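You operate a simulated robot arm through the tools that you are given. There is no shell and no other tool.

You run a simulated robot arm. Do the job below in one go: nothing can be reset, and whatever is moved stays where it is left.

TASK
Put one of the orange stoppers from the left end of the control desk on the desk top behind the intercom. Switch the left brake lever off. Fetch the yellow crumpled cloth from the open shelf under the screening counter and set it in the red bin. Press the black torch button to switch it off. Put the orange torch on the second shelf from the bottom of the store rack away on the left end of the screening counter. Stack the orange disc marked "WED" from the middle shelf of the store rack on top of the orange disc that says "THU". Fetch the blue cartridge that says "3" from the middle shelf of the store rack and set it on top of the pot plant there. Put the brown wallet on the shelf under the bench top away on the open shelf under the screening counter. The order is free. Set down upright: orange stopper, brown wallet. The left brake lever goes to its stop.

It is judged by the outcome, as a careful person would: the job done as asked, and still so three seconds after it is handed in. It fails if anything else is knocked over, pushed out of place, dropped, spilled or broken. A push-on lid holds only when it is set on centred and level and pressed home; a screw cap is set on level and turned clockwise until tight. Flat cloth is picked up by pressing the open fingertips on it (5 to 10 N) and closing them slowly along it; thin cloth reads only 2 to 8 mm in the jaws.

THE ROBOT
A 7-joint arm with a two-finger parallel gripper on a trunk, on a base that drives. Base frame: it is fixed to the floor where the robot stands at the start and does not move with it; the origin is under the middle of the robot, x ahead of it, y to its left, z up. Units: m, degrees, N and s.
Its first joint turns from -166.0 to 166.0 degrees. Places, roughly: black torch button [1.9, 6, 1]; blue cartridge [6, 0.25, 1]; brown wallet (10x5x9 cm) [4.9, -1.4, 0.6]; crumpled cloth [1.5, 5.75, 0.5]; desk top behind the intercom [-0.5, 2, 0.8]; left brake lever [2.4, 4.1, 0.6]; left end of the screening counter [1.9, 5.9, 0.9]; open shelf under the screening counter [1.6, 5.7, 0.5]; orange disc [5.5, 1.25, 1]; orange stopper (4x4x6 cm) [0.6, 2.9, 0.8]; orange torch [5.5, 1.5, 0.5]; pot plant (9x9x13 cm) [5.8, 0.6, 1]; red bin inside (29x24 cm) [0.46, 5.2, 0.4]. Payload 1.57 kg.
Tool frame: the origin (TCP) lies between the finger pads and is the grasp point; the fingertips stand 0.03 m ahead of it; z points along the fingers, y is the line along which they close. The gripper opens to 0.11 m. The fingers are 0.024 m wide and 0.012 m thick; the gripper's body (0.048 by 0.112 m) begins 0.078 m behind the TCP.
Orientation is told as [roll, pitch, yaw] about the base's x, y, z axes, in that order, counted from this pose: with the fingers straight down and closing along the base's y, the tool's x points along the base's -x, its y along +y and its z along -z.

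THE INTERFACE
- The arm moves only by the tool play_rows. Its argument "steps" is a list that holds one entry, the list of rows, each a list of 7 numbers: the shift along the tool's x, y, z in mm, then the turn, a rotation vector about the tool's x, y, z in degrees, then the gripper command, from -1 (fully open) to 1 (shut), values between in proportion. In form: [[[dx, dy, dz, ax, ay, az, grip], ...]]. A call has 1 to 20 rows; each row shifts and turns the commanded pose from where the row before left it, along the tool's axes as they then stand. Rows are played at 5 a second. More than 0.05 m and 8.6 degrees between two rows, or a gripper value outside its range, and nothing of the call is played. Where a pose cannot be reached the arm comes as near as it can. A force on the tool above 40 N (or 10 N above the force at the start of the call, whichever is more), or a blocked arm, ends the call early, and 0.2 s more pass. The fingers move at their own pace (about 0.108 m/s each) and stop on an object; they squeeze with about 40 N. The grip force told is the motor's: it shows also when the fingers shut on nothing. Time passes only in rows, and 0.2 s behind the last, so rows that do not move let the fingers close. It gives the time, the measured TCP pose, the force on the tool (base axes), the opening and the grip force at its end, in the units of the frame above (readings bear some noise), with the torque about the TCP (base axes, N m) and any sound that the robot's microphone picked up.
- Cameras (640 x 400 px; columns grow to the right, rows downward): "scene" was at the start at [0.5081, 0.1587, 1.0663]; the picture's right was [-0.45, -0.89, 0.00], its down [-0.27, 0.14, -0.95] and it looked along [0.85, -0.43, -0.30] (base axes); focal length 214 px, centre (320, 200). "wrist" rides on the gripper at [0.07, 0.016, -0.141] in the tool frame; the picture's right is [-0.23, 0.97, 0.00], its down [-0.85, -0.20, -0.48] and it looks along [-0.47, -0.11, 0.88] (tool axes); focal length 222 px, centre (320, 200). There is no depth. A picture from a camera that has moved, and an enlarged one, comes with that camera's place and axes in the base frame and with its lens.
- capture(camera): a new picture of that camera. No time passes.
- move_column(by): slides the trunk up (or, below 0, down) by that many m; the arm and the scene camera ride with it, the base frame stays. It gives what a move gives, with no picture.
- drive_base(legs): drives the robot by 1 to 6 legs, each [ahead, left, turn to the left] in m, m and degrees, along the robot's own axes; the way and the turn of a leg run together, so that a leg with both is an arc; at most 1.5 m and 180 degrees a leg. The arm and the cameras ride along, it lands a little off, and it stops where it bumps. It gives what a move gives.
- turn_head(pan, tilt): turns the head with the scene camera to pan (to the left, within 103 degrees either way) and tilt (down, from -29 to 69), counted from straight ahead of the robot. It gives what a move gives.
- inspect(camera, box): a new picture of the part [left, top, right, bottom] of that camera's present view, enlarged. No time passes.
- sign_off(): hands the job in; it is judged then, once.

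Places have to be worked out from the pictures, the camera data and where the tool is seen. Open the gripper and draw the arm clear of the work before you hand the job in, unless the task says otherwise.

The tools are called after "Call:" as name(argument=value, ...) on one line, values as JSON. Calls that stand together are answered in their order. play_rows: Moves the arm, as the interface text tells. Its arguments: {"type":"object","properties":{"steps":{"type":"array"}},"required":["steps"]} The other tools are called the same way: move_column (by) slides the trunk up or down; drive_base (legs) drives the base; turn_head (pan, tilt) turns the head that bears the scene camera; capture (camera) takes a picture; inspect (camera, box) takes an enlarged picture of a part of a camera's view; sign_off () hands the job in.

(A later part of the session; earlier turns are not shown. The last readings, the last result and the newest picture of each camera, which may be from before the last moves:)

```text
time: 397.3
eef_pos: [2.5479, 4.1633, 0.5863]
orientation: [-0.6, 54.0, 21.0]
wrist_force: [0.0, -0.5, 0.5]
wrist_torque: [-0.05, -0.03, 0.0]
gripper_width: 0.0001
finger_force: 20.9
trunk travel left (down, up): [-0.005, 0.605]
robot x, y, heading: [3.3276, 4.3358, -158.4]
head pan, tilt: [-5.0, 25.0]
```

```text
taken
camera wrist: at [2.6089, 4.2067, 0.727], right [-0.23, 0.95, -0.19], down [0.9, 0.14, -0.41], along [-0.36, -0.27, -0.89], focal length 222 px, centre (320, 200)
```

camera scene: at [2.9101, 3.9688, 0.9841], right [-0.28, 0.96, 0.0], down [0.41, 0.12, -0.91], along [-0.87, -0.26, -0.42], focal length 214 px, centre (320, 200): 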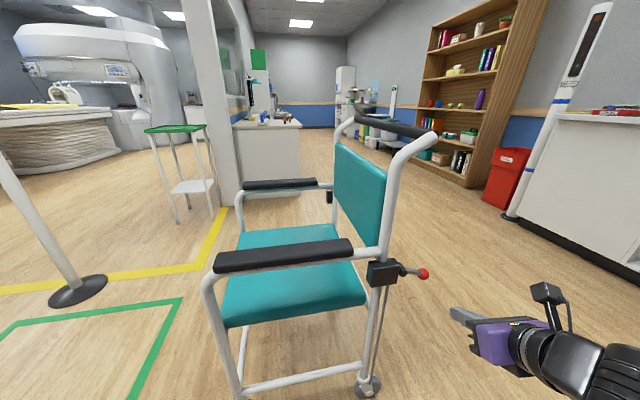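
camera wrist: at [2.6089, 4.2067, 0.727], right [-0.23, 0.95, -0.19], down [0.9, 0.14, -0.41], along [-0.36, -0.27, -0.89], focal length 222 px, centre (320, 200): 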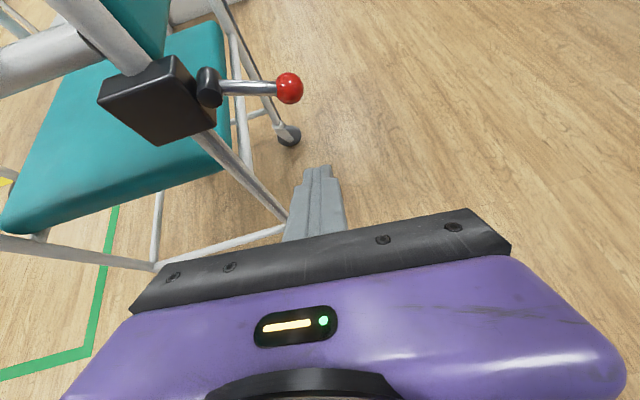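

Ball triangulated at [2.435, 4.102, 0.582]. I bring the closed fingertips beneath it.

Call:
play_rows(steps=[[[-16.2, -16.4, 11.8, 0, 0, 0, 1], [-16.2, 0, 11.8, 0, 0, 0, 1], [18.8, 0, 25.9, 0, 0, 0, 1], [18.8, 0, 25.9, 0, 0, 0, 1], [18.8, 0, 25.9, 0, 0, 0, 1], [0, 0, 0, 0, 0, 0, 1]]])

Call:
capture(camera="wrist")

Call:
inspect(camera="scene", box=[340, 230, 500, 330])

```text
time: 398.7
eef_pos: [2.4652, 4.1118, 0.5472]
orientation: [-0.5, 54.1, 21.2]
wrist_force: [0.1, 0.3, -0.5]
wrist_torque: [0.01, -0.01, 0.02]
gripper_width: 0.0003
finger_force: 21.3
trunk travel left (down, up): [-0.005, 0.605]
robot x, y, heading: [3.3251, 4.3368, -158.2]
head pan, tilt: [-5.0, 25.0]
```

```text
taken
camera wrist: at [2.5258, 4.1551, 0.6872], right [-0.23, 0.95, -0.19], down [0.9, 0.14, -0.41], along [-0.36, -0.27, -0.89], focal length 222 px, centre (320, 200)
```

wrist: 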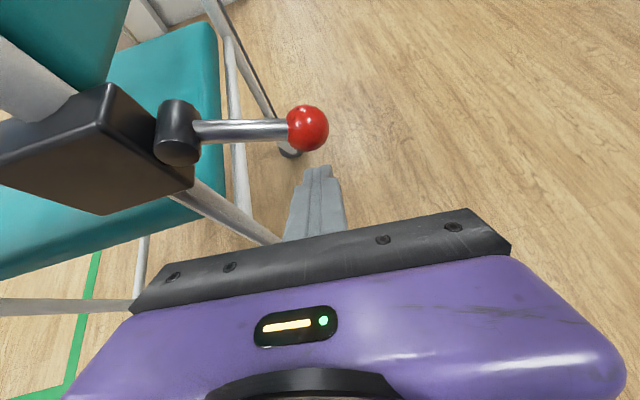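

```text
4.00 times, centred on (420, 280) of scene
camera zoom: at [2.9103, 3.9688, 0.9841], right [-0.29, 0.96, 0.0], down [0.41, 0.12, -0.91], along [-0.87, -0.26, -0.42], focal length 858 px, centre (-80, -120)
```

zoom: 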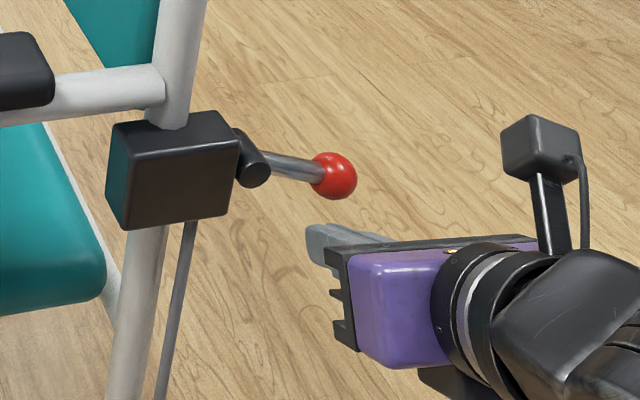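

The tip is under the ball. I raise slowly and watch force and lever.

Call:
play_rows(steps=[[[8.1, 0, -5.9, 0, 0, 0, 1], [8.1, 0, -5.9, 0, 0, 0, 1], [2.4, 0, -1.8, 0, 0, 0, 1], [2.4, 0, -1.8, 0, 0, 0, 1], [0, 0, 0, 0, 0, 0, 1]]])

Call:
inspect(camera="scene", box=[340, 230, 500, 330])

```text
time: 399.9
eef_pos: [2.4657, 4.1148, 0.5729]
orientation: [-0.5, 54.0, 21.1]
wrist_force: [2.8, 2.9, -3.6]
wrist_torque: [0.01, -0.09, -0.05]
gripper_width: 0.0
finger_force: 21.2
trunk travel left (down, up): [-0.005, 0.605]
robot x, y, heading: [3.3271, 4.3341, -158.3]
head pan, tilt: [-5.0, 25.0]
```

```text
4.00 times, centred on (420, 280) of scene
camera zoom: at [2.9101, 3.9688, 0.984], right [-0.28, 0.96, 0.0], down [0.41, 0.12, -0.91], along [-0.87, -0.26, -0.42], focal length 858 px, centre (-80, -120)
```

zoom: 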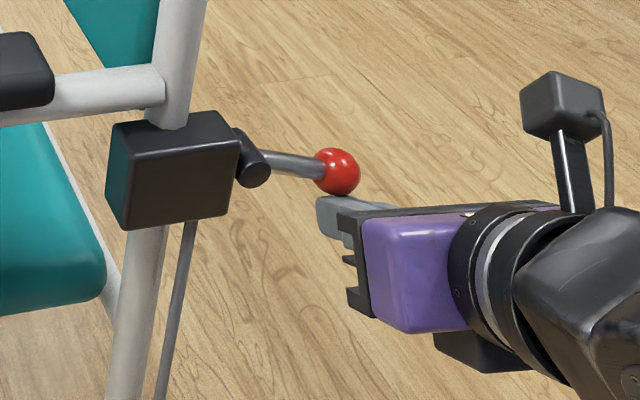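

Contact: the lever begins to move up. I continue raising.

Call:
play_rows(steps=[[[2.4, 0, -1.8, 0, 0, 0, 1], [2.4, 0, -1.8, 0, 0, 0, 1], [2.4, 0, -1.8, 0, 0, 0, 1], [2.4, 0, -1.8, 0, 0, 0, 1], [2.4, 0, -1.8, 0, 0, 0, 1], [0, 0, 0, 0, 0, 0, 1]]])

Call:
inspect(camera="scene", box=[340, 230, 500, 330])

```text
time: 401.3
eef_pos: [2.4671, 4.1127, 0.5888]
orientation: [-0.6, 54.0, 21.1]
wrist_force: [0.0, 0.8, 0.3]
wrist_torque: [-0.01, 0.0, 0.01]
gripper_width: 0.0
finger_force: 21.3
trunk travel left (down, up): [-0.005, 0.605]
robot x, y, heading: [3.3271, 4.3371, -158.5]
head pan, tilt: [-5.0, 25.0]
```

```text
4.00 times, centred on (420, 280) of scene
camera zoom: at [2.9102, 3.9687, 0.9841], right [-0.29, 0.96, 0.0], down [0.41, 0.12, -0.91], along [-0.87, -0.26, -0.42], focal length 858 px, centre (-80, -120)
```

zoom: 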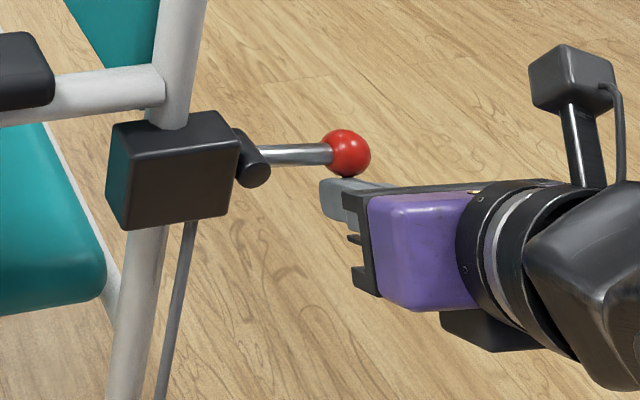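

It moves freely. I keep raising until it meets its stop.

Call:
play_rows(steps=[[[2.4, 0, -1.8, 0, 0, 0, 1], [2.4, 0, -1.8, 0, 0, 0, 1], [2.4, 0, -1.8, 0, 0, 0, 1], [2.4, 0, -1.8, 0, 0, 0, 1], [2.4, 0, -1.8, 0, 0, 0, 1], [0, 0, 0, 0, 0, 0, 1]]])

Call:
inspect(camera="scene", box=[340, 230, 500, 330])

```text
time: 402.7
eef_pos: [2.4672, 4.1135, 0.6034]
orientation: [-0.6, 54.1, 21.1]
wrist_force: [0.5, 0.0, -0.2]
wrist_torque: [0.01, -0.02, 0.03]
gripper_width: 0.0
finger_force: 21.1
trunk travel left (down, up): [-0.005, 0.605]
robot x, y, heading: [3.3259, 4.3368, -158.3]
head pan, tilt: [-5.0, 25.0]
```

```text
4.00 times, centred on (420, 280) of scene
camera zoom: at [2.9102, 3.9688, 0.9841], right [-0.29, 0.96, 0.0], down [0.41, 0.12, -0.91], along [-0.87, -0.26, -0.42], focal length 858 px, centre (-80, -120)
```

zoom: 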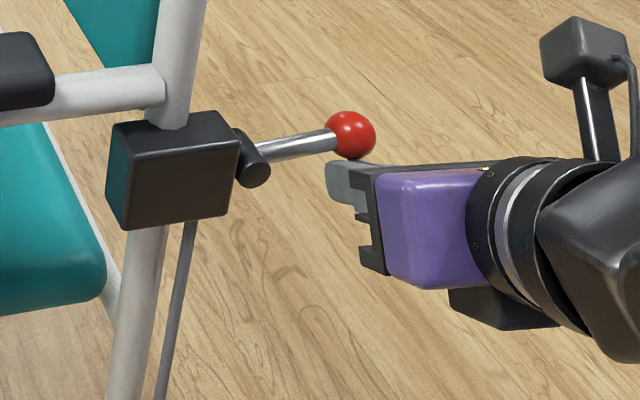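

Call:
play_rows(steps=[[[2.4, 0, -1.8, 0, 0, 0, 1], [2.4, 0, -1.8, 0, 0, 0, 1], [2.4, 0, -1.8, 0, 0, 0, 1], [2.4, 0, -1.8, 0, 0, 0, 1], [2.4, 0, -1.8, 0, 0, 0, 1], [0, 0, 0, 0, 0, 0, 1]]])

Call:
inspect(camera="scene", box=[340, 230, 500, 330])

```text
time: 404.1
eef_pos: [2.4672, 4.1131, 0.6182]
orientation: [-0.5, 54.0, 21.0]
wrist_force: [0.2, 0.8, 0.8]
wrist_torque: [0.0, 0.01, -0.01]
gripper_width: 0.0
finger_force: 21.2
trunk travel left (down, up): [-0.005, 0.605]
robot x, y, heading: [3.3259, 4.3372, -158.3]
head pan, tilt: [-5.0, 25.0]
```

```text
4.00 times, centred on (420, 280) of scene
camera zoom: at [2.9102, 3.9688, 0.9841], right [-0.29, 0.96, 0.0], down [0.41, 0.12, -0.91], along [-0.87, -0.26, -0.42], focal length 858 px, centre (-80, -120)
```

zoom: 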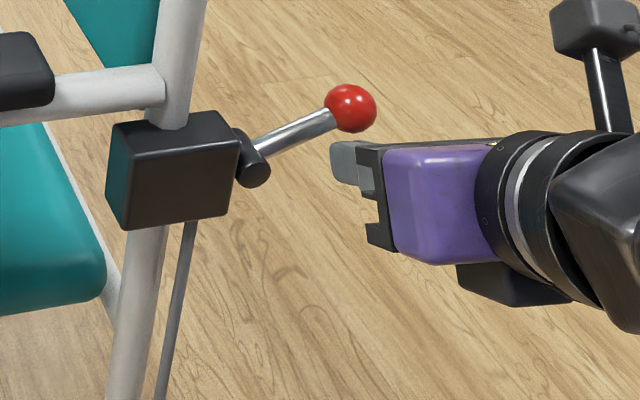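

The lever has snapped up past the finger (now ~21° above horizontal). I push a little further to make sure it is at its stop.

Call:
play_rows(steps=[[[4.9, 0, -3.5, 0, 0, 0, 1], [4.9, 0, -3.5, 0, 0, 0, 1], [2.4, 0, -1.8, 0, 0, 0, 1], [0, 0, 0, 0, 0, 0, 1]]])

Call:
inspect(camera="scene", box=[340, 230, 500, 330])

```text
time: 405.3
eef_pos: [2.4674, 4.1137, 0.6285]
orientation: [-0.7, 53.1, 21.0]
wrist_force: [3.8, 1.5, -8.8]
wrist_torque: [0.14, -0.22, -0.09]
gripper_width: 0.0
finger_force: 21.4
trunk travel left (down, up): [-0.005, 0.605]
robot x, y, heading: [3.3244, 4.3358, -158.2]
head pan, tilt: [-5.0, 25.0]
stopped in row 4: the force on the tool passed its limit at 40 N (the readings are from after the stop); the commanded pose is now the measured one
```

```text
4.00 times, centred on (420, 280) of scene
camera zoom: at [2.9102, 3.9688, 0.9847], right [-0.28, 0.96, 0.0], down [0.41, 0.12, -0.91], along [-0.87, -0.26, -0.42], focal length 858 px, centre (-80, -120)
```

zoom: 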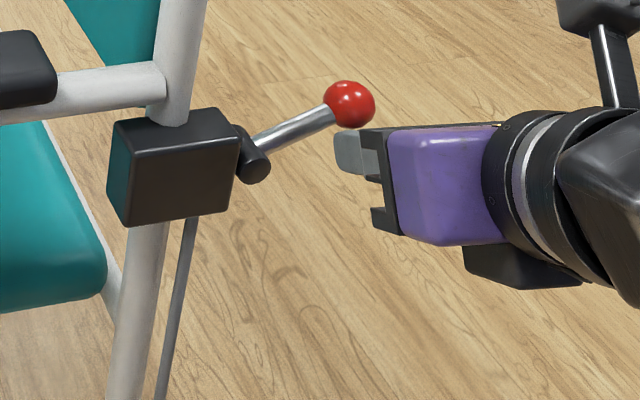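

It is at its hard stop. I lower the tool away and back out.

Call:
play_rows(steps=[[[-8.1, 0, 5.9, 0, 0, 0, 1], [-16.2, 0, 11.8, 0, 0, 0, 1], [-16.2, 0, 11.8, 0, 0, 0, 1], [-23.5, 0, -32.4, 0, 0, 0, 1], [-23.5, 0, -32.4, 0, 0, 0, 1], [-23.5, 0, -32.4, 0, 0, 0, 1], [0, 0, 0, 0, 0, 0, 1]]])

Call:
inspect(camera="scene", box=[200, 120, 520, 320])

```text
time: 406.9
eef_pos: [2.5783, 4.1582, 0.5813]
orientation: [-0.4, 53.3, 21.2]
wrist_force: [-0.1, -0.1, 0.3]
wrist_torque: [0.02, 0.0, -0.01]
gripper_width: 0.0
finger_force: 21.2
trunk travel left (down, up): [-0.005, 0.605]
robot x, y, heading: [3.3248, 4.3357, -158.5]
head pan, tilt: [-5.0, 25.0]
```

```text
2.00 times, centred on (360, 220) of scene
camera zoom: at [2.9103, 3.9688, 0.9841], right [-0.28, 0.96, 0.0], down [0.41, 0.12, -0.91], along [-0.87, -0.26, -0.42], focal length 429 px, centre (240, 160)
```

zoom: 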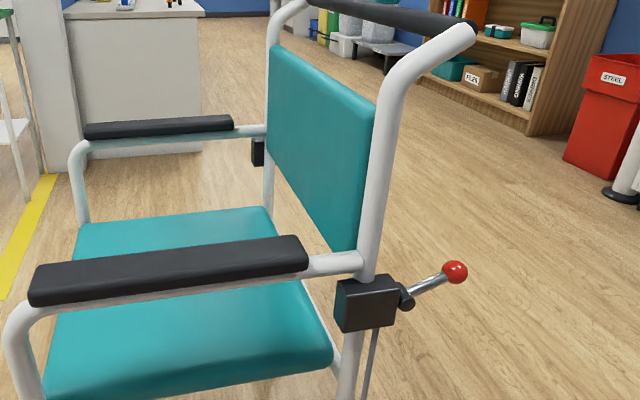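

The lever is up at its stop and the chair stands as before. Next the stopper: I raise the trunk, and drive via the aisle to the desk.

Call:
move_column(by=0.4)

Call:
move_column(by=0.1)

Call:
drive_base(legs=[[0.2, 0, 0], [0, -0.98, 4.5], [1.2, 0, 0], [1.2, 0, 0]])

Call:
turn_head(pan=60, tilt=25)

Call:
capture(camera="scene")

```text
time: 410.7
eef_pos: [2.5781, 4.1578, 0.9814]
orientation: [-0.6, 53.4, 20.9]
wrist_force: [-0.2, -0.6, -0.1]
wrist_torque: [0.01, 0.01, 0.02]
gripper_width: 0.0
finger_force: 21.0
trunk travel left (down, up): [-0.405, 0.205]
robot x, y, heading: [3.3246, 4.3399, -158.4]
head pan, tilt: [-5.0, 25.0]
```

```text
time: 412.1
eef_pos: [2.5784, 4.1595, 1.0817]
orientation: [-0.6, 53.3, 21.0]
wrist_force: [0.5, 0.7, -0.6]
wrist_torque: [0.0, 0.02, 0.0]
gripper_width: 0.0001
finger_force: 21.3
trunk travel left (down, up): [-0.505, 0.105]
robot x, y, heading: [3.3246, 4.3367, -158.7]
head pan, tilt: [-5.0, 25.0]
```

```text
time: 416.2
eef_pos: [2.208, 4.524, 1.0832]
orientation: [-0.4, 53.4, 21.9]
wrist_force: [0.7, -0.7, 0.0]
wrist_torque: [-0.01, -0.02, 0.01]
gripper_width: 0.0002
finger_force: 21.4
trunk travel left (down, up): [-0.505, 0.105]
robot x, y, heading: [2.9502, 4.713, -157.7]
head pan, tilt: [-5.0, 25.0]
stopped in leg 2: the robot was blocked; the commanded pose is now the measured one
```

```text
time: 417.6
eef_pos: [2.2073, 4.5242, 1.0833]
orientation: [-0.4, 53.4, 21.9]
wrist_force: [0.5, 0.3, 0.5]
wrist_torque: [0.0, -0.01, 0.01]
gripper_width: 0.0
finger_force: 21.4
trunk travel left (down, up): [-0.505, 0.105]
robot x, y, heading: [2.953, 4.7119, -157.3]
head pan, tilt: [60.0, 25.0]
```

```text
taken
camera scene: at [2.6186, 4.2748, 1.4841], right [-0.99, 0.13, 0.0], down [0.06, 0.42, -0.91], along [-0.12, -0.9, -0.42], focal length 214 px, centre (320, 200)
```

scene: 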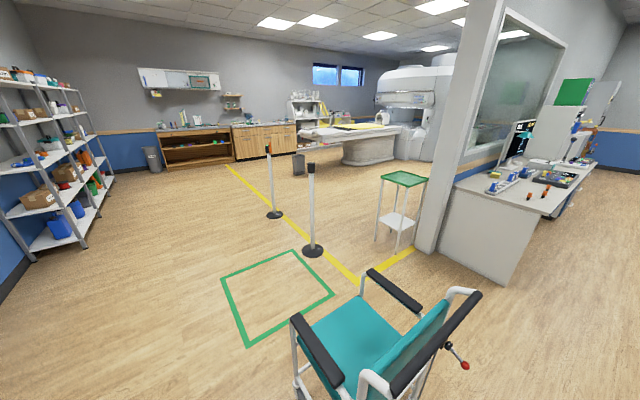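

The base touched the locker again; I move forward 12 cm off it and continue to the aisle.

Call:
drive_base(legs=[[0.12, 0, 3], [0, -0.55, 0]])

Call:
turn_head(pan=20, tilt=30)

Call:
capture(camera="scene")

```text
time: 421.6
eef_pos: [1.8735, 4.9327, 1.0818]
orientation: [-0.4, 53.4, 24.9]
wrist_force: [0.5, -0.4, -0.3]
wrist_torque: [-0.02, 0.01, 0.01]
gripper_width: 0.0
finger_force: 20.8
trunk travel left (down, up): [-0.505, 0.105]
robot x, y, heading: [2.6075, 5.1621, -154.7]
head pan, tilt: [60.0, 25.0]
```

```text
time: 422.6
eef_pos: [1.8729, 4.9328, 1.0827]
orientation: [-0.4, 53.4, 24.8]
wrist_force: [0.3, -0.2, 0.6]
wrist_torque: [-0.01, 0.01, 0.02]
gripper_width: 0.0
finger_force: 21.4
trunk travel left (down, up): [-0.505, 0.105]
robot x, y, heading: [2.6066, 5.1574, -154.2]
head pan, tilt: [20.0, 30.0]
```

```text
taken
camera scene: at [2.2402, 4.733, 1.4762], right [-0.71, 0.7, 0.0], down [0.35, 0.36, -0.87], along [-0.61, -0.62, -0.5], focal length 214 px, centre (320, 200)
```

scene: 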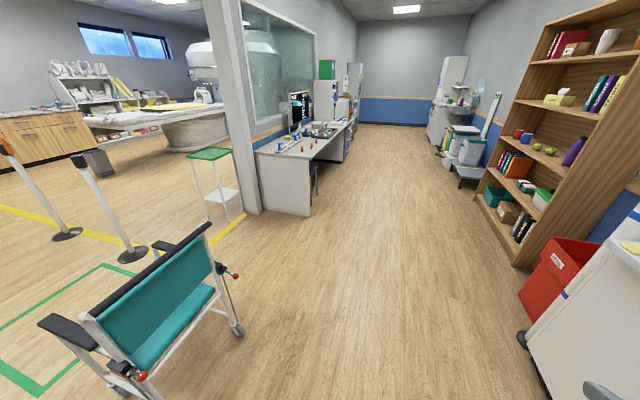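

The aisle is free. I drive 2.6 m ahead, then turn left to face the desk.

Call:
drive_base(legs=[[1.3, 0, 0], [1.3, 0, 0], [0, 0, 90]])

Call:
turn_head(pan=0, tilt=30)

Call:
capture(camera="scene")

Call:
capture(camera="wrist")

```text
time: 439.1
eef_pos: [0.4756, 3.3211, 1.0823]
orientation: [-0.4, 53.4, 114.2]
wrist_force: [0.5, 0.1, 0.5]
wrist_torque: [-0.04, -0.02, 0.01]
gripper_width: 0.0
finger_force: 21.6
trunk travel left (down, up): [-0.505, 0.105]
robot x, y, heading: [0.2551, 4.0524, -65.6]
head pan, tilt: [20.0, 30.0]
```

```text
time: 439.9
eef_pos: [0.4755, 3.3205, 1.0818]
orientation: [-0.4, 53.4, 114.2]
wrist_force: [-0.7, 0.8, 0.2]
wrist_torque: [-0.02, -0.01, 0.0]
gripper_width: 0.0
finger_force: 21.4
trunk travel left (down, up): [-0.505, 0.105]
robot x, y, heading: [0.2588, 4.0545, -65.3]
head pan, tilt: [0.0, 30.0]
```

```text
taken
camera scene: at [0.6517, 3.6705, 1.4761], right [-0.91, -0.42, 0.0], down [-0.21, 0.45, -0.87], along [0.36, -0.79, -0.5], focal length 214 px, centre (320, 200)
```

scene: 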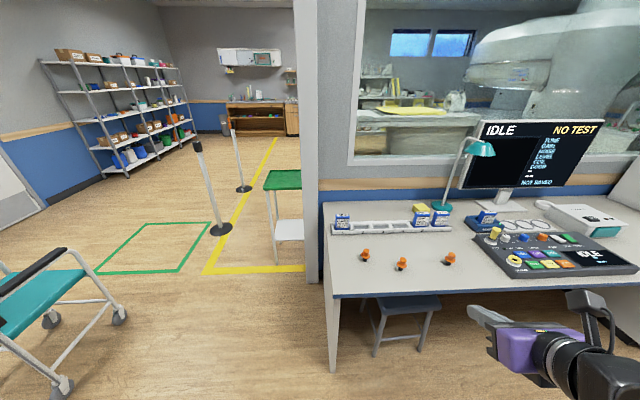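

```text
taken
camera wrist: at [0.4284, 3.3783, 1.2227], right [-0.94, -0.28, -0.19], down [-0.19, 0.9, -0.4], along [0.28, -0.34, -0.9], focal length 222 px, centre (320, 200)
```

wrist: 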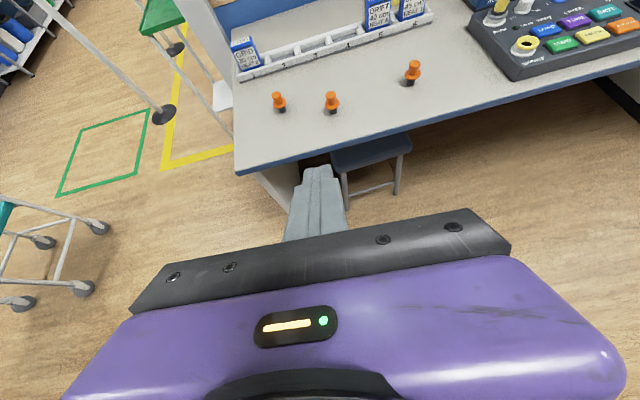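

Stoppers triangulated: [0.763, 2.942], [0.608, 2.946] and [0.429, 2.838], desk top ≈0.77. I look closer at their shape.

Call:
inspect(camera="scene", box=[340, 230, 480, 290])

Call:
inspect(camera="scene", box=[460, 110, 640, 290])

```text
4.57 times, centred on (410, 260) of scene
camera zoom: at [0.6517, 3.6705, 1.4761], right [-0.91, -0.42, 0.0], down [-0.21, 0.45, -0.87], along [0.36, -0.79, -0.5], focal length 980 px, centre (-91, -74)
```

zoom: 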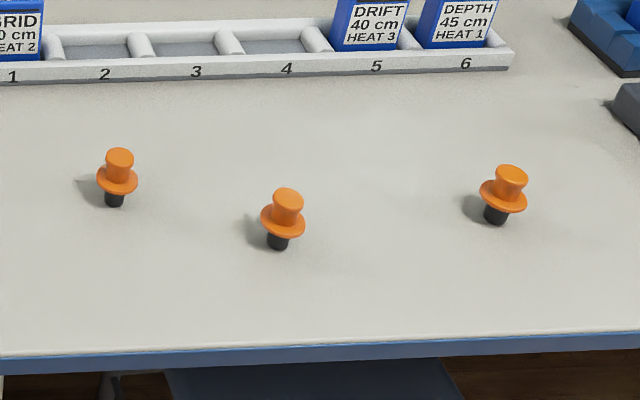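

```text
2.22 times, centred on (550, 200) of scene
camera zoom: at [0.6517, 3.6705, 1.4761], right [-0.91, -0.42, 0.0], down [-0.21, 0.45, -0.87], along [0.36, -0.79, -0.5], focal length 477 px, centre (-191, 200)
```

zoom: 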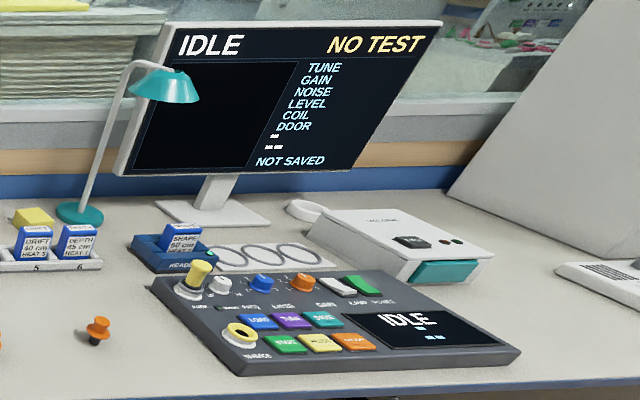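

The stopper is a stem with a brim and a cap (cap z≈0.80–0.83): I'll grip the cap just above the brim at 50° down. I pitch the tool, then drive up to the desk in front of the right-hand stopper [0.429, 2.838].

Call:
play_rows(steps=[[[0, 0, 0, 0, -6.7, 0, -0.09], [0, 0, 0, 0, -6.7, 0, -0.09], [0, 0, 0, 0, 0, 0, -0.09]]])

Call:
drive_base(legs=[[0, -0.25, 1.3], [0.35, 0, 0]])

Call:
capture(camera="wrist")

Call:
capture(camera="scene")

```text
time: 440.7
eef_pos: [0.4755, 3.3208, 1.0815]
orientation: [-0.2, 39.9, 114.3]
wrist_force: [0.8, 0.5, 0.4]
wrist_torque: [-0.04, 0.01, -0.02]
gripper_width: 0.0599
finger_force: 0.1
trunk travel left (down, up): [-0.505, 0.105]
robot x, y, heading: [0.2543, 4.0559, -65.7]
head pan, tilt: [0.0, 30.0]
```

```text
time: 444.4
eef_pos: [0.4208, 2.906, 1.082]
orientation: [-0.2, 40.0, 115.9]
wrist_force: [0.5, 0.2, -0.1]
wrist_torque: [-0.02, 0.0, -0.01]
gripper_width: 0.0598
finger_force: 0.1
trunk travel left (down, up): [-0.505, 0.105]
robot x, y, heading: [0.1844, 3.6355, -63.7]
head pan, tilt: [0.0, 30.0]
```

```text
taken
camera wrist: at [0.3882, 2.9319, 1.2355], right [-0.95, -0.27, -0.15], down [-0.24, 0.95, -0.18], along [0.19, -0.14, -0.97], focal length 222 px, centre (320, 200)
```

wrist: 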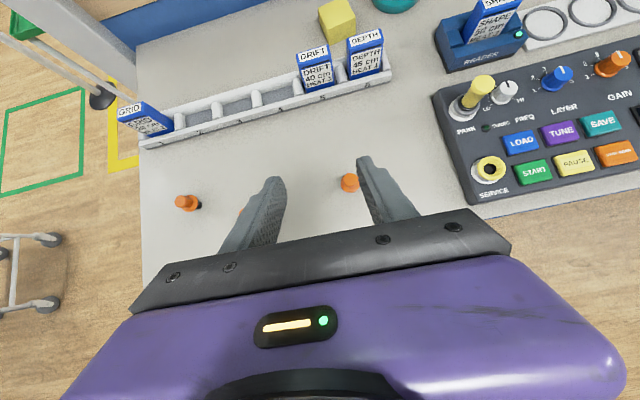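

```text
taken
camera scene: at [0.5884, 3.2608, 1.4762], right [-0.9, -0.44, 0.0], down [-0.22, 0.45, -0.87], along [0.38, -0.78, -0.5], focal length 214 px, centre (320, 200)
```

scene: 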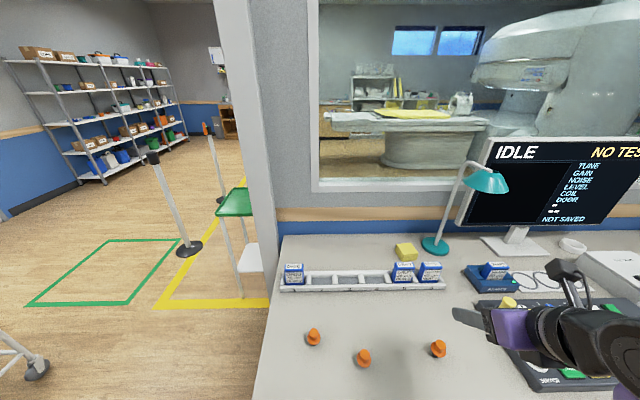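

Stopper confirmed at [0.426, 2.833]. I centre the tool above it and lower with the trunk to just above.

Call:
play_rows(steps=[[[22.2, 13.5, 18.6, 0, 0, 0, -0.09], [22.2, 13.5, 18.6, 0, 0, 0, -0.09], [0, 0, 0, 0, 0, 0, -0.09]]])

Call:
move_column(by=-0.19)

Call:
capture(camera="wrist")

Call:
turn_head(pan=0, tilt=45)

Call:
capture(camera="scene")

```text
time: 445.2
eef_pos: [0.4228, 2.8413, 1.0825]
orientation: [-0.3, 40.1, 115.7]
wrist_force: [-0.4, 0.0, -0.1]
wrist_torque: [0.01, -0.01, 0.01]
gripper_width: 0.06
finger_force: 0.0
trunk travel left (down, up): [-0.505, 0.105]
robot x, y, heading: [0.1788, 3.6347, -63.6]
head pan, tilt: [0.0, 30.0]
```

```text
time: 447.3
eef_pos: [0.4215, 2.8418, 0.892]
orientation: [-0.3, 40.0, 115.9]
wrist_force: [0.4, -0.4, -0.1]
wrist_torque: [0.01, 0.01, 0.01]
gripper_width: 0.0599
finger_force: 0.1
trunk travel left (down, up): [-0.315, 0.295]
robot x, y, heading: [0.1777, 3.6366, -63.6]
head pan, tilt: [0.0, 30.0]
```

```text
taken
camera wrist: at [0.3896, 2.8676, 1.0456], right [-0.95, -0.27, -0.15], down [-0.24, 0.95, -0.18], along [0.19, -0.14, -0.97], focal length 222 px, centre (320, 200)
```

wrist: 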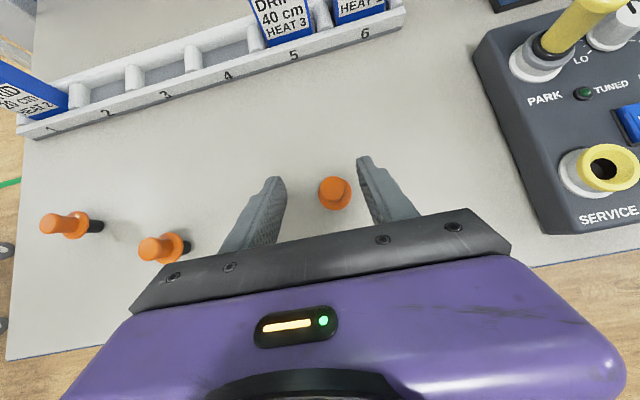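

```text
time: 448.1
eef_pos: [0.4227, 2.8407, 0.8914]
orientation: [-0.4, 40.1, 115.9]
wrist_force: [0.3, -0.1, 0.0]
wrist_torque: [-0.03, 0.0, 0.0]
gripper_width: 0.06
finger_force: 0.1
trunk travel left (down, up): [-0.315, 0.295]
robot x, y, heading: [0.1824, 3.6373, -63.8]
head pan, tilt: [0.0, 45.0]
```

```text
taken
camera scene: at [0.5844, 3.269, 1.2636], right [-0.9, -0.44, 0.0], down [-0.31, 0.63, -0.71], along [0.31, -0.63, -0.71], focal length 214 px, centre (320, 200)
```

scene: 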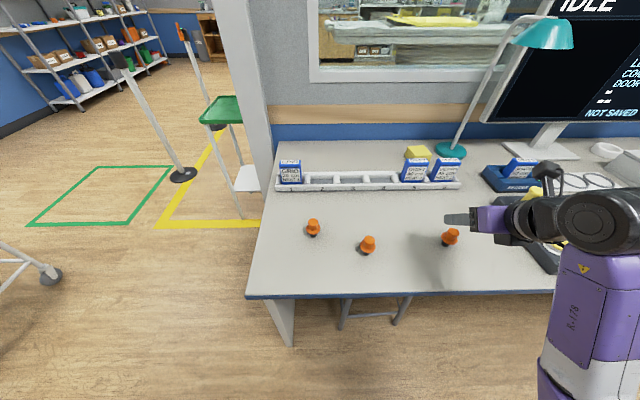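

I correct 6.5 mm right and 3 mm ahead, then lower to grip height in steps.

Call:
play_rows(steps=[[[2.3, 6.5, 1.9, 0, 0, 0, -0.09], [-14.1, 0, 16.9, 0, 0, 0, -0.09], [-14.1, 0, 16.9, 0, 0, 0, -0.09], [0, 0, 0, 0, 0, 0, -0.09]]])

Call:
capture(camera="wrist")

Call:
inspect(camera="scene", box=[400, 190, 520, 265])

```text
time: 449.1
eef_pos: [0.4167, 2.8357, 0.8477]
orientation: [-0.3, 39.9, 115.7]
wrist_force: [-0.1, -0.8, -0.1]
wrist_torque: [-0.02, -0.01, -0.01]
gripper_width: 0.0602
finger_force: 0.2
trunk travel left (down, up): [-0.315, 0.295]
robot x, y, heading: [0.1825, 3.6348, -63.6]
head pan, tilt: [0.0, 45.0]
```

```text
taken
camera wrist: at [0.3851, 2.8617, 1.0013], right [-0.95, -0.27, -0.15], down [-0.24, 0.95, -0.18], along [0.19, -0.14, -0.97], focal length 222 px, centre (320, 200)
```

wrist: 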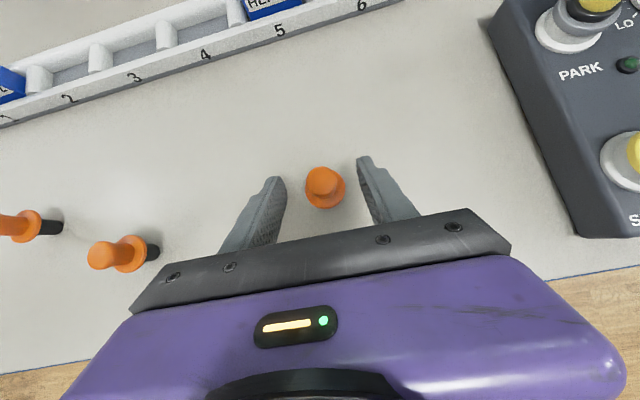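

```text
5.33 times, centred on (460, 228) of scene
camera zoom: at [0.5844, 3.269, 1.2635], right [-0.9, -0.44, 0.0], down [-0.31, 0.63, -0.71], along [0.31, -0.63, -0.71], focal length 1144 px, centre (-427, 53)
```

zoom: 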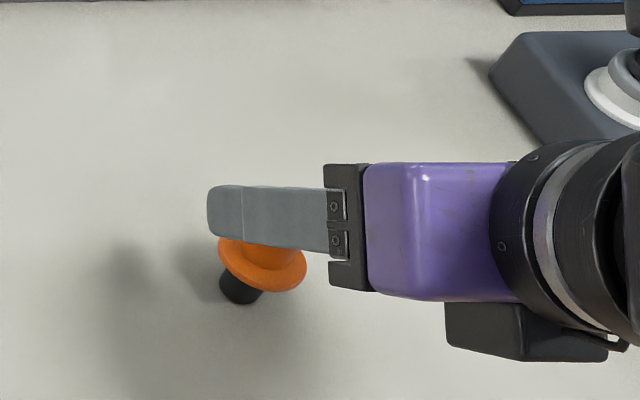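

Call:
play_rows(steps=[[[3.1, 1.5, 2.6, 0, 0, 0, -0.09], [-4.4, 0, 5.2, 0, 0, 0, -0.09], [-4.3, 0, 5.1, 0, 0, 0, -0.09], [0, 0, 0, 0, 0, 0, -0.09]]])

Call:
capture(camera="wrist")

```text
time: 450.1
eef_pos: [0.4195, 2.8311, 0.8348]
orientation: [-0.3, 40.0, 115.8]
wrist_force: [0.1, -0.5, 0.5]
wrist_torque: [-0.05, -0.02, 0.02]
gripper_width: 0.0597
finger_force: 0.0
trunk travel left (down, up): [-0.315, 0.295]
robot x, y, heading: [0.1839, 3.6364, -63.6]
head pan, tilt: [0.0, 45.0]
```

```text
taken
camera wrist: at [0.3855, 2.8575, 0.988], right [-0.95, -0.27, -0.15], down [-0.24, 0.95, -0.18], along [0.19, -0.14, -0.97], focal length 222 px, centre (320, 200)
```

wrist: 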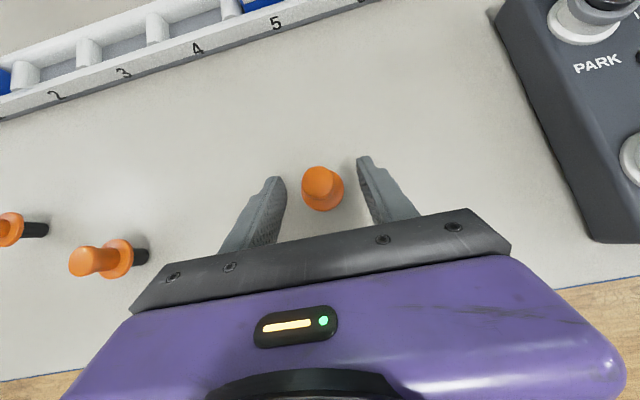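

The cap is centred. I close slowly and lift a little.

Call:
play_rows(steps=[[[0, 0, 0, 0, 0, 0, 0.15], [0, 0, 0, 0, 0, 0, 0.3], [0, 0, 0, 0, 0, 0, 0.5], [0, 0, 0, 0, 0, 0, 1], [0, 0, 0, 0, 0, 0, 1], [0, 0, 0, 0, 0, 0, 1]]])

Call:
play_rows(steps=[[[1.3, 0, -1.5, 0, 0, 0, 1], [1.9, 0, -2.3, 0, 0, 0, 1], [2.6, 0, -3.1, 0, 0, 0, 1], [3.2, 0, -3.8, 0, 0, 0, 1], [3.2, 0, -3.8, 0, 0, 0, 1], [0, 0, 0, 0, 0, 0, 1]]])

Call:
capture(camera="wrist")

Call:
inspect(camera="scene", box=[400, 190, 520, 265])

```text
time: 451.5
eef_pos: [0.4185, 2.8318, 0.8341]
orientation: [-0.3, 40.1, 115.9]
wrist_force: [-0.2, -0.3, 0.1]
wrist_torque: [0.03, 0.0, -0.02]
gripper_width: 0.0214
finger_force: 34.8
trunk travel left (down, up): [-0.315, 0.295]
robot x, y, heading: [0.1833, 3.6357, -63.8]
head pan, tilt: [0.0, 45.0]
```

```text
time: 452.9
eef_pos: [0.4189, 2.8307, 0.8531]
orientation: [-0.3, 40.1, 115.9]
wrist_force: [0.2, 0.1, -0.8]
wrist_torque: [0.04, 0.01, 0.03]
gripper_width: 0.0212
finger_force: 34.5
trunk travel left (down, up): [-0.315, 0.295]
robot x, y, heading: [0.1803, 3.6346, -63.7]
head pan, tilt: [0.0, 45.0]
```

```text
taken
camera wrist: at [0.3858, 2.858, 1.0071], right [-0.95, -0.27, -0.15], down [-0.24, 0.95, -0.18], along [0.19, -0.14, -0.97], focal length 222 px, centre (320, 200)
```

wrist: 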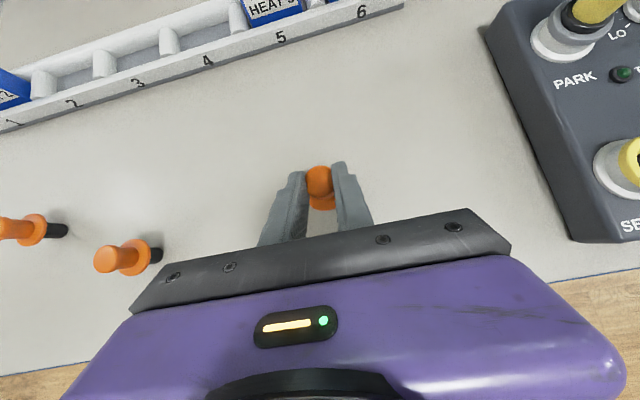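

```text
5.33 times, centred on (460, 228) of scene
camera zoom: at [0.5844, 3.269, 1.2635], right [-0.9, -0.44, 0.0], down [-0.31, 0.63, -0.71], along [0.31, -0.63, -0.71], focal length 1144 px, centre (-427, 53)
```

zoom: 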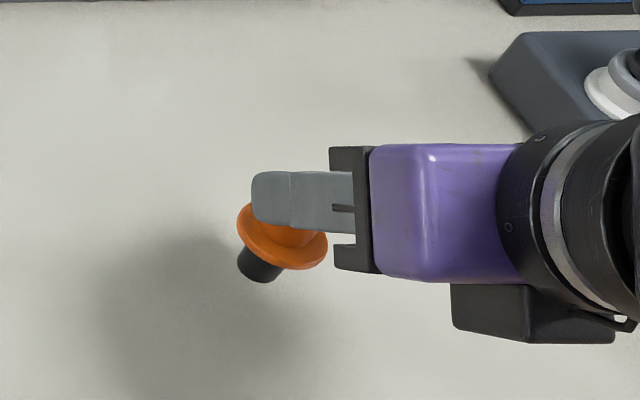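

The stopper is held upright. I raise it, back off slightly and drive right along the desk toward the intercom to look at the space behind it.

Call:
move_column(by=0.29)

Call:
drive_base(legs=[[-0.25, 0, 0], [0, -0.9, 0]])

Call:
turn_head(pan=-10, tilt=35)

Call:
capture(camera="scene")

Call:
capture(camera="wrist")

```text
time: 455.8
eef_pos: [0.4182, 2.832, 1.1434]
orientation: [-0.3, 40.0, 116.0]
wrist_force: [0.8, -0.6, -1.1]
wrist_torque: [0.0, 0.01, -0.05]
gripper_width: 0.0211
finger_force: 34.0
trunk travel left (down, up): [-0.605, 0.005]
robot x, y, heading: [0.1834, 3.6362, -63.7]
head pan, tilt: [0.0, 45.0]
```

```text
time: 461.9
eef_pos: [-0.5025, 2.6602, 1.1436]
orientation: [-0.3, 40.0, 115.6]
wrist_force: [0.1, -0.7, 0.6]
wrist_torque: [0.01, 0.02, -0.01]
gripper_width: 0.0214
finger_force: 34.6
trunk travel left (down, up): [-0.605, 0.005]
robot x, y, heading: [-0.7353, 3.465, -63.7]
head pan, tilt: [0.0, 45.0]
```

```text
time: 462.7
eef_pos: [-0.5021, 2.6602, 1.144]
orientation: [-0.2, 40.0, 115.5]
wrist_force: [0.5, 1.4, -1.2]
wrist_torque: [0.0, 0.01, 0.01]
gripper_width: 0.0214
finger_force: 34.4
trunk travel left (down, up): [-0.605, 0.005]
robot x, y, heading: [-0.7347, 3.4623, -64.0]
head pan, tilt: [-10.0, 35.0]
```

```text
taken
camera scene: at [-0.3467, 3.0841, 1.5683], right [-0.96, -0.28, 0.0], down [-0.16, 0.55, -0.82], along [0.23, -0.79, -0.57], focal length 214 px, centre (320, 200)
```

scene: 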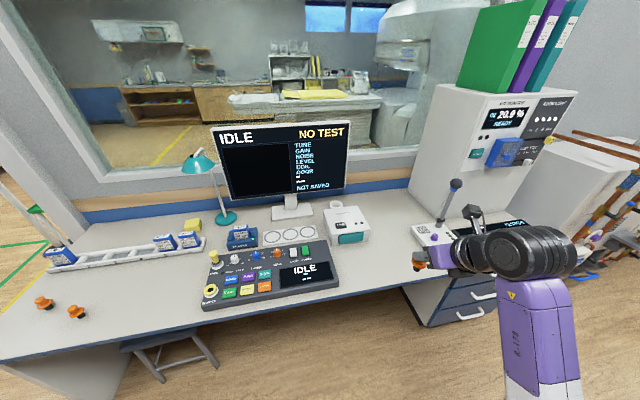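

```text
taken
camera wrist: at [-0.5359, 2.6856, 1.2969], right [-0.95, -0.27, -0.15], down [-0.24, 0.95, -0.18], along [0.19, -0.14, -0.97], focal length 222 px, centre (320, 200)
```

wrist: 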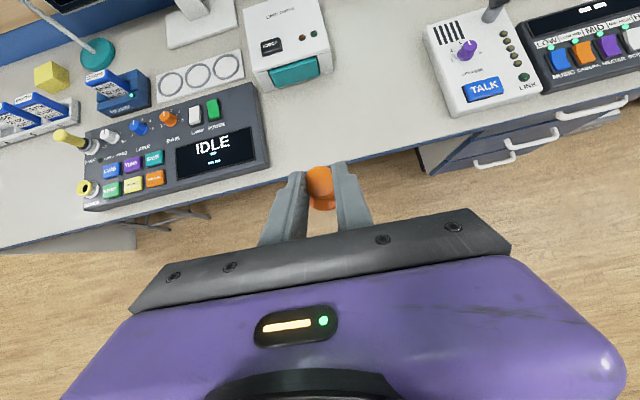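

The intercom spans f-wise about 0.2 m; I enlarge the area behind it to see the free desk strip next to the white cabinet.

Call:
inspect(camera="scene", box=[340, 160, 500, 260])

Call:
inspect(camera="wrist", box=[300, 0, 640, 150])

```text
4.00 times, centred on (420, 210) of scene
camera zoom: at [-0.3467, 3.0841, 1.5683], right [-0.96, -0.28, 0.0], down [-0.16, 0.55, -0.82], along [0.23, -0.79, -0.57], focal length 858 px, centre (-80, 160)
```

zoom: 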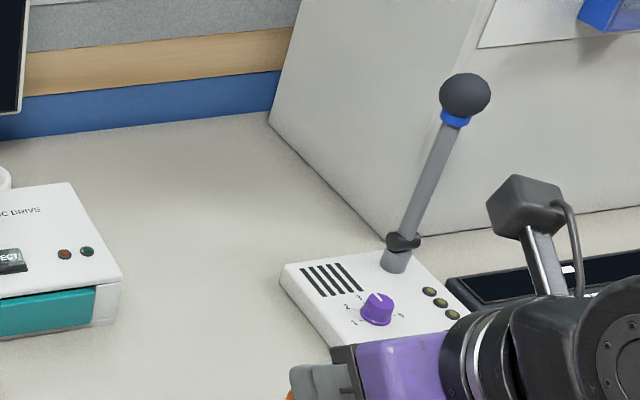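

```text
1.88 times, centred on (470, 75) of wrist
camera zoom: at [-0.5359, 2.6856, 1.2969], right [-0.95, -0.27, -0.15], down [-0.24, 0.95, -0.18], along [0.19, -0.14, -0.97], focal length 418 px, centre (38, 435)
```

zoom: 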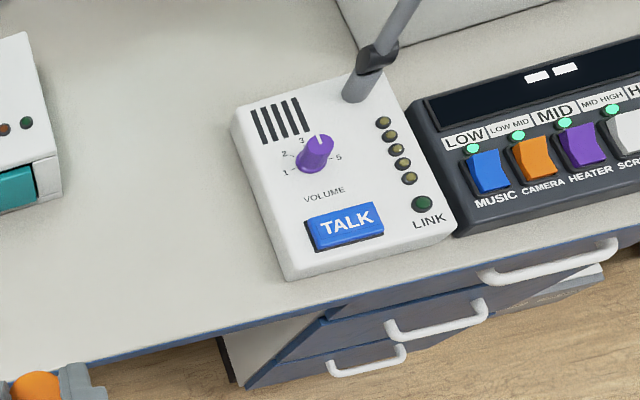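

Measured: intercom f 0.22–0.41, l 2.17–2.41; cabinet side at f≈0.225; gooseneck at its right-rear. I choose the spot [-0.543, 1.982] behind the intercom. I drive right and forward with the stopper high.

Call:
drive_base(legs=[[0, -0.334, 0], [0.4, 0, 0]])

Call:
capture(camera="scene")

Call:
capture(camera="wrist")

```text
time: 467.0
eef_pos: [-0.6287, 2.1514, 1.1432]
orientation: [-0.3, 40.0, 115.6]
wrist_force: [-0.5, -0.1, -0.4]
wrist_torque: [0.0, -0.05, -0.02]
gripper_width: 0.0215
finger_force: 35.0
trunk travel left (down, up): [-0.605, 0.005]
robot x, y, heading: [-0.8575, 2.9522, -63.6]
head pan, tilt: [-10.0, 35.0]
```

```text
taken
camera scene: at [-0.4723, 2.576, 1.5684], right [-0.96, -0.28, 0.0], down [-0.16, 0.55, -0.82], along [0.23, -0.79, -0.57], focal length 214 px, centre (320, 200)
```

scene: 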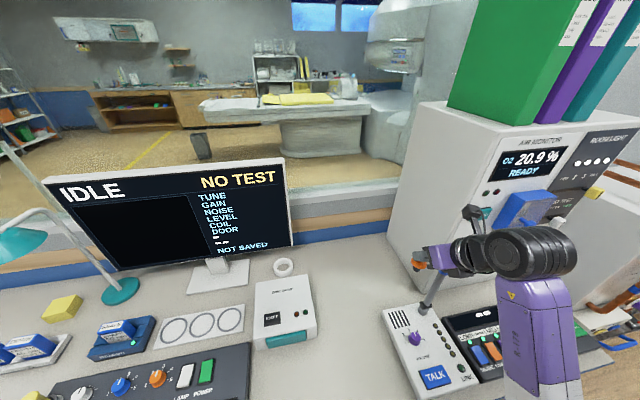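

```text
taken
camera wrist: at [-0.6617, 2.1776, 1.297], right [-0.95, -0.27, -0.15], down [-0.24, 0.95, -0.18], along [0.19, -0.14, -0.97], focal length 222 px, centre (320, 200)
```

wrist: 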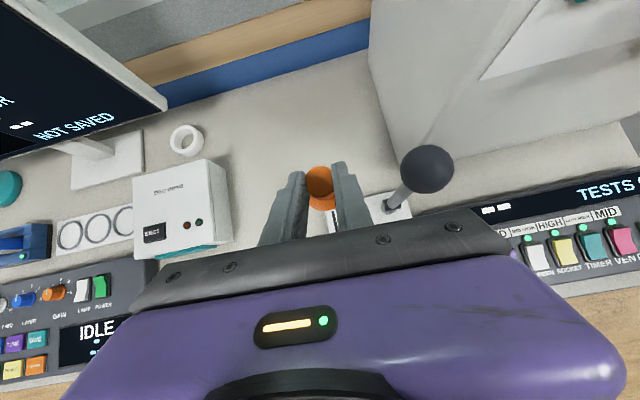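

The gooseneck's head is ~[-0.72, 2.07, 1.03]. I move the stopper 23 mm left and 190 mm forward, still high, then check.

Call:
play_rows(steps=[[[0, -23, 0, 0, 0, 0, 1], [36.4, 0, 30.5, 0, 0, 0, 1], [36.4, 0, 30.5, 0, 0, 0, 1], [36.4, 0, 30.5, 0, 0, 0, 1], [36.4, 0, 30.5, 0, 0, 0, 1], [0, 0, 0, 0, 0, 0, 1]]])

Call:
capture(camera="wrist")

Call:
capture(camera="scene")

```text
time: 468.4
eef_pos: [-0.5249, 1.9888, 1.1435]
orientation: [-0.3, 40.0, 115.6]
wrist_force: [0.5, 0.0, -0.9]
wrist_torque: [-0.02, -0.02, -0.02]
gripper_width: 0.021
finger_force: 35.0
trunk travel left (down, up): [-0.605, 0.005]
robot x, y, heading: [-0.8605, 2.9559, -64.2]
head pan, tilt: [-10.0, 35.0]
```

```text
taken
camera wrist: at [-0.5578, 2.016, 1.2971], right [-0.95, -0.27, -0.15], down [-0.24, 0.95, -0.18], along [0.19, -0.14, -0.97], focal length 222 px, centre (320, 200)
```

wrist: 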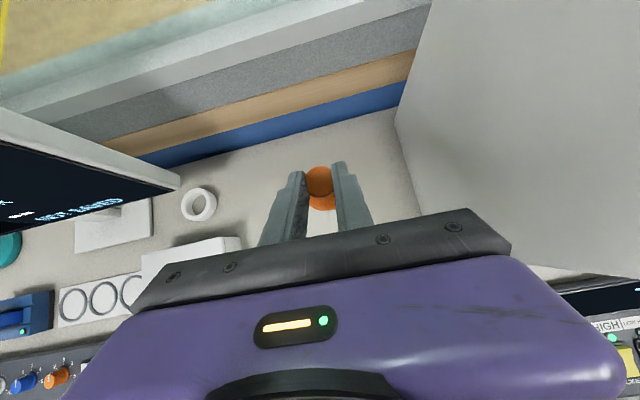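

```text
taken
camera scene: at [-0.4722, 2.5759, 1.5683], right [-0.96, -0.28, 0.0], down [-0.16, 0.55, -0.82], along [0.23, -0.79, -0.57], focal length 214 px, centre (320, 200)
```

scene: 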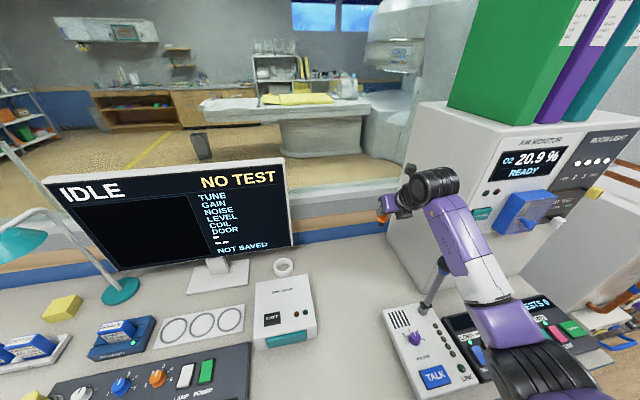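

Spot reached above. I lower with the arm (keeping trunk and elbow high above the panels), checking midway.

Call:
play_rows(steps=[[[-25.7, 0, 30.6, 0, 0, 0, 1], [-25.7, 0, 30.6, 0, 0, 0, 1], [-25.7, 0, 30.6, 0, 0, 0, 1], [-25.7, 0, 30.6, 0, 0, 0, 1], [0, 0, 0, 0, 0, 0, 1]]])

Call:
capture(camera="scene")

Call:
capture(camera="wrist")

```text
time: 469.6
eef_pos: [-0.525, 1.9911, 0.9838]
orientation: [-0.3, 40.0, 115.6]
wrist_force: [0.4, -0.6, -0.3]
wrist_torque: [0.02, 0.02, -0.03]
gripper_width: 0.0214
finger_force: 34.6
trunk travel left (down, up): [-0.605, 0.005]
robot x, y, heading: [-0.8615, 2.9589, -64.2]
head pan, tilt: [-10.0, 35.0]
```

```text
taken
camera scene: at [-0.4722, 2.5758, 1.5683], right [-0.96, -0.28, 0.0], down [-0.16, 0.55, -0.82], along [0.23, -0.79, -0.57], focal length 214 px, centre (320, 200)
```

scene: 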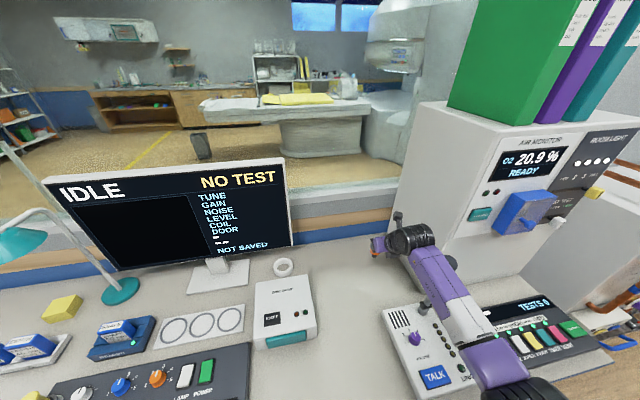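

```text
taken
camera wrist: at [-0.5575, 2.0171, 1.137], right [-0.95, -0.27, -0.15], down [-0.24, 0.95, -0.18], along [0.19, -0.14, -0.97], focal length 222 px, centre (320, 200)
```

wrist: 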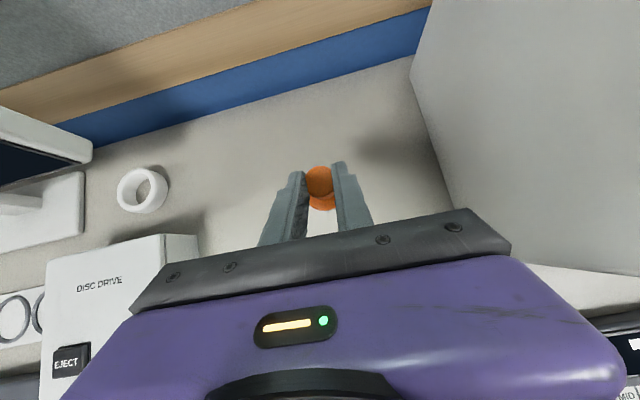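

The gooseneck head is at [-0.703, 2.107, ~1.1], about 11 cm right of my wrist; I shift 12 mm more to the left for margin and lower further.

Call:
play_rows(steps=[[[0, -12, 0, 0, 0, 0, 1], [-19.3, 0, 23, 0, 0, 0, 1], [-19.3, 0, 23, 0, 0, 0, 1], [-19.3, 0, 23, 0, 0, 0, 1], [-12.9, 0, 15.3, 0, 0, 0, 1], [0, 0, 0, 0, 0, 0, 1]]])

Call:
capture(camera="scene")

Call:
capture(camera="wrist")

```text
time: 471.0
eef_pos: [-0.5139, 1.9952, 0.874]
orientation: [-0.2, 40.0, 115.5]
wrist_force: [-0.4, 0.2, -0.1]
wrist_torque: [0.02, 0.0, 0.02]
gripper_width: 0.0209
finger_force: 34.6
trunk travel left (down, up): [-0.605, 0.005]
robot x, y, heading: [-0.8628, 2.9555, -64.2]
head pan, tilt: [-10.0, 35.0]
```

```text
taken
camera scene: at [-0.4722, 2.5758, 1.5683], right [-0.96, -0.28, 0.0], down [-0.16, 0.55, -0.82], along [0.23, -0.79, -0.57], focal length 214 px, centre (320, 200)
```

scene: 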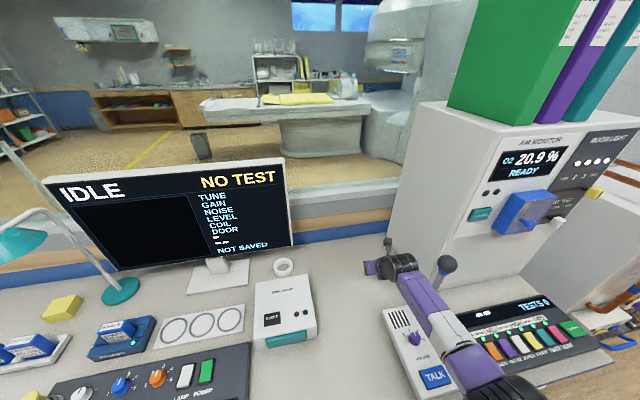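

```text
taken
camera wrist: at [-0.5474, 2.0217, 1.027], right [-0.95, -0.27, -0.15], down [-0.24, 0.95, -0.18], along [0.19, -0.14, -0.97], focal length 222 px, centre (320, 200)
```

wrist: 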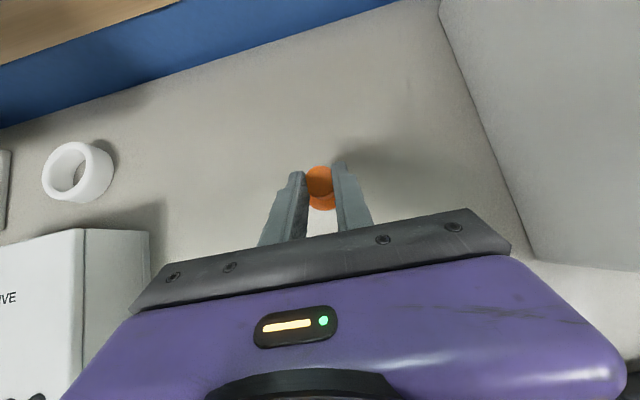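

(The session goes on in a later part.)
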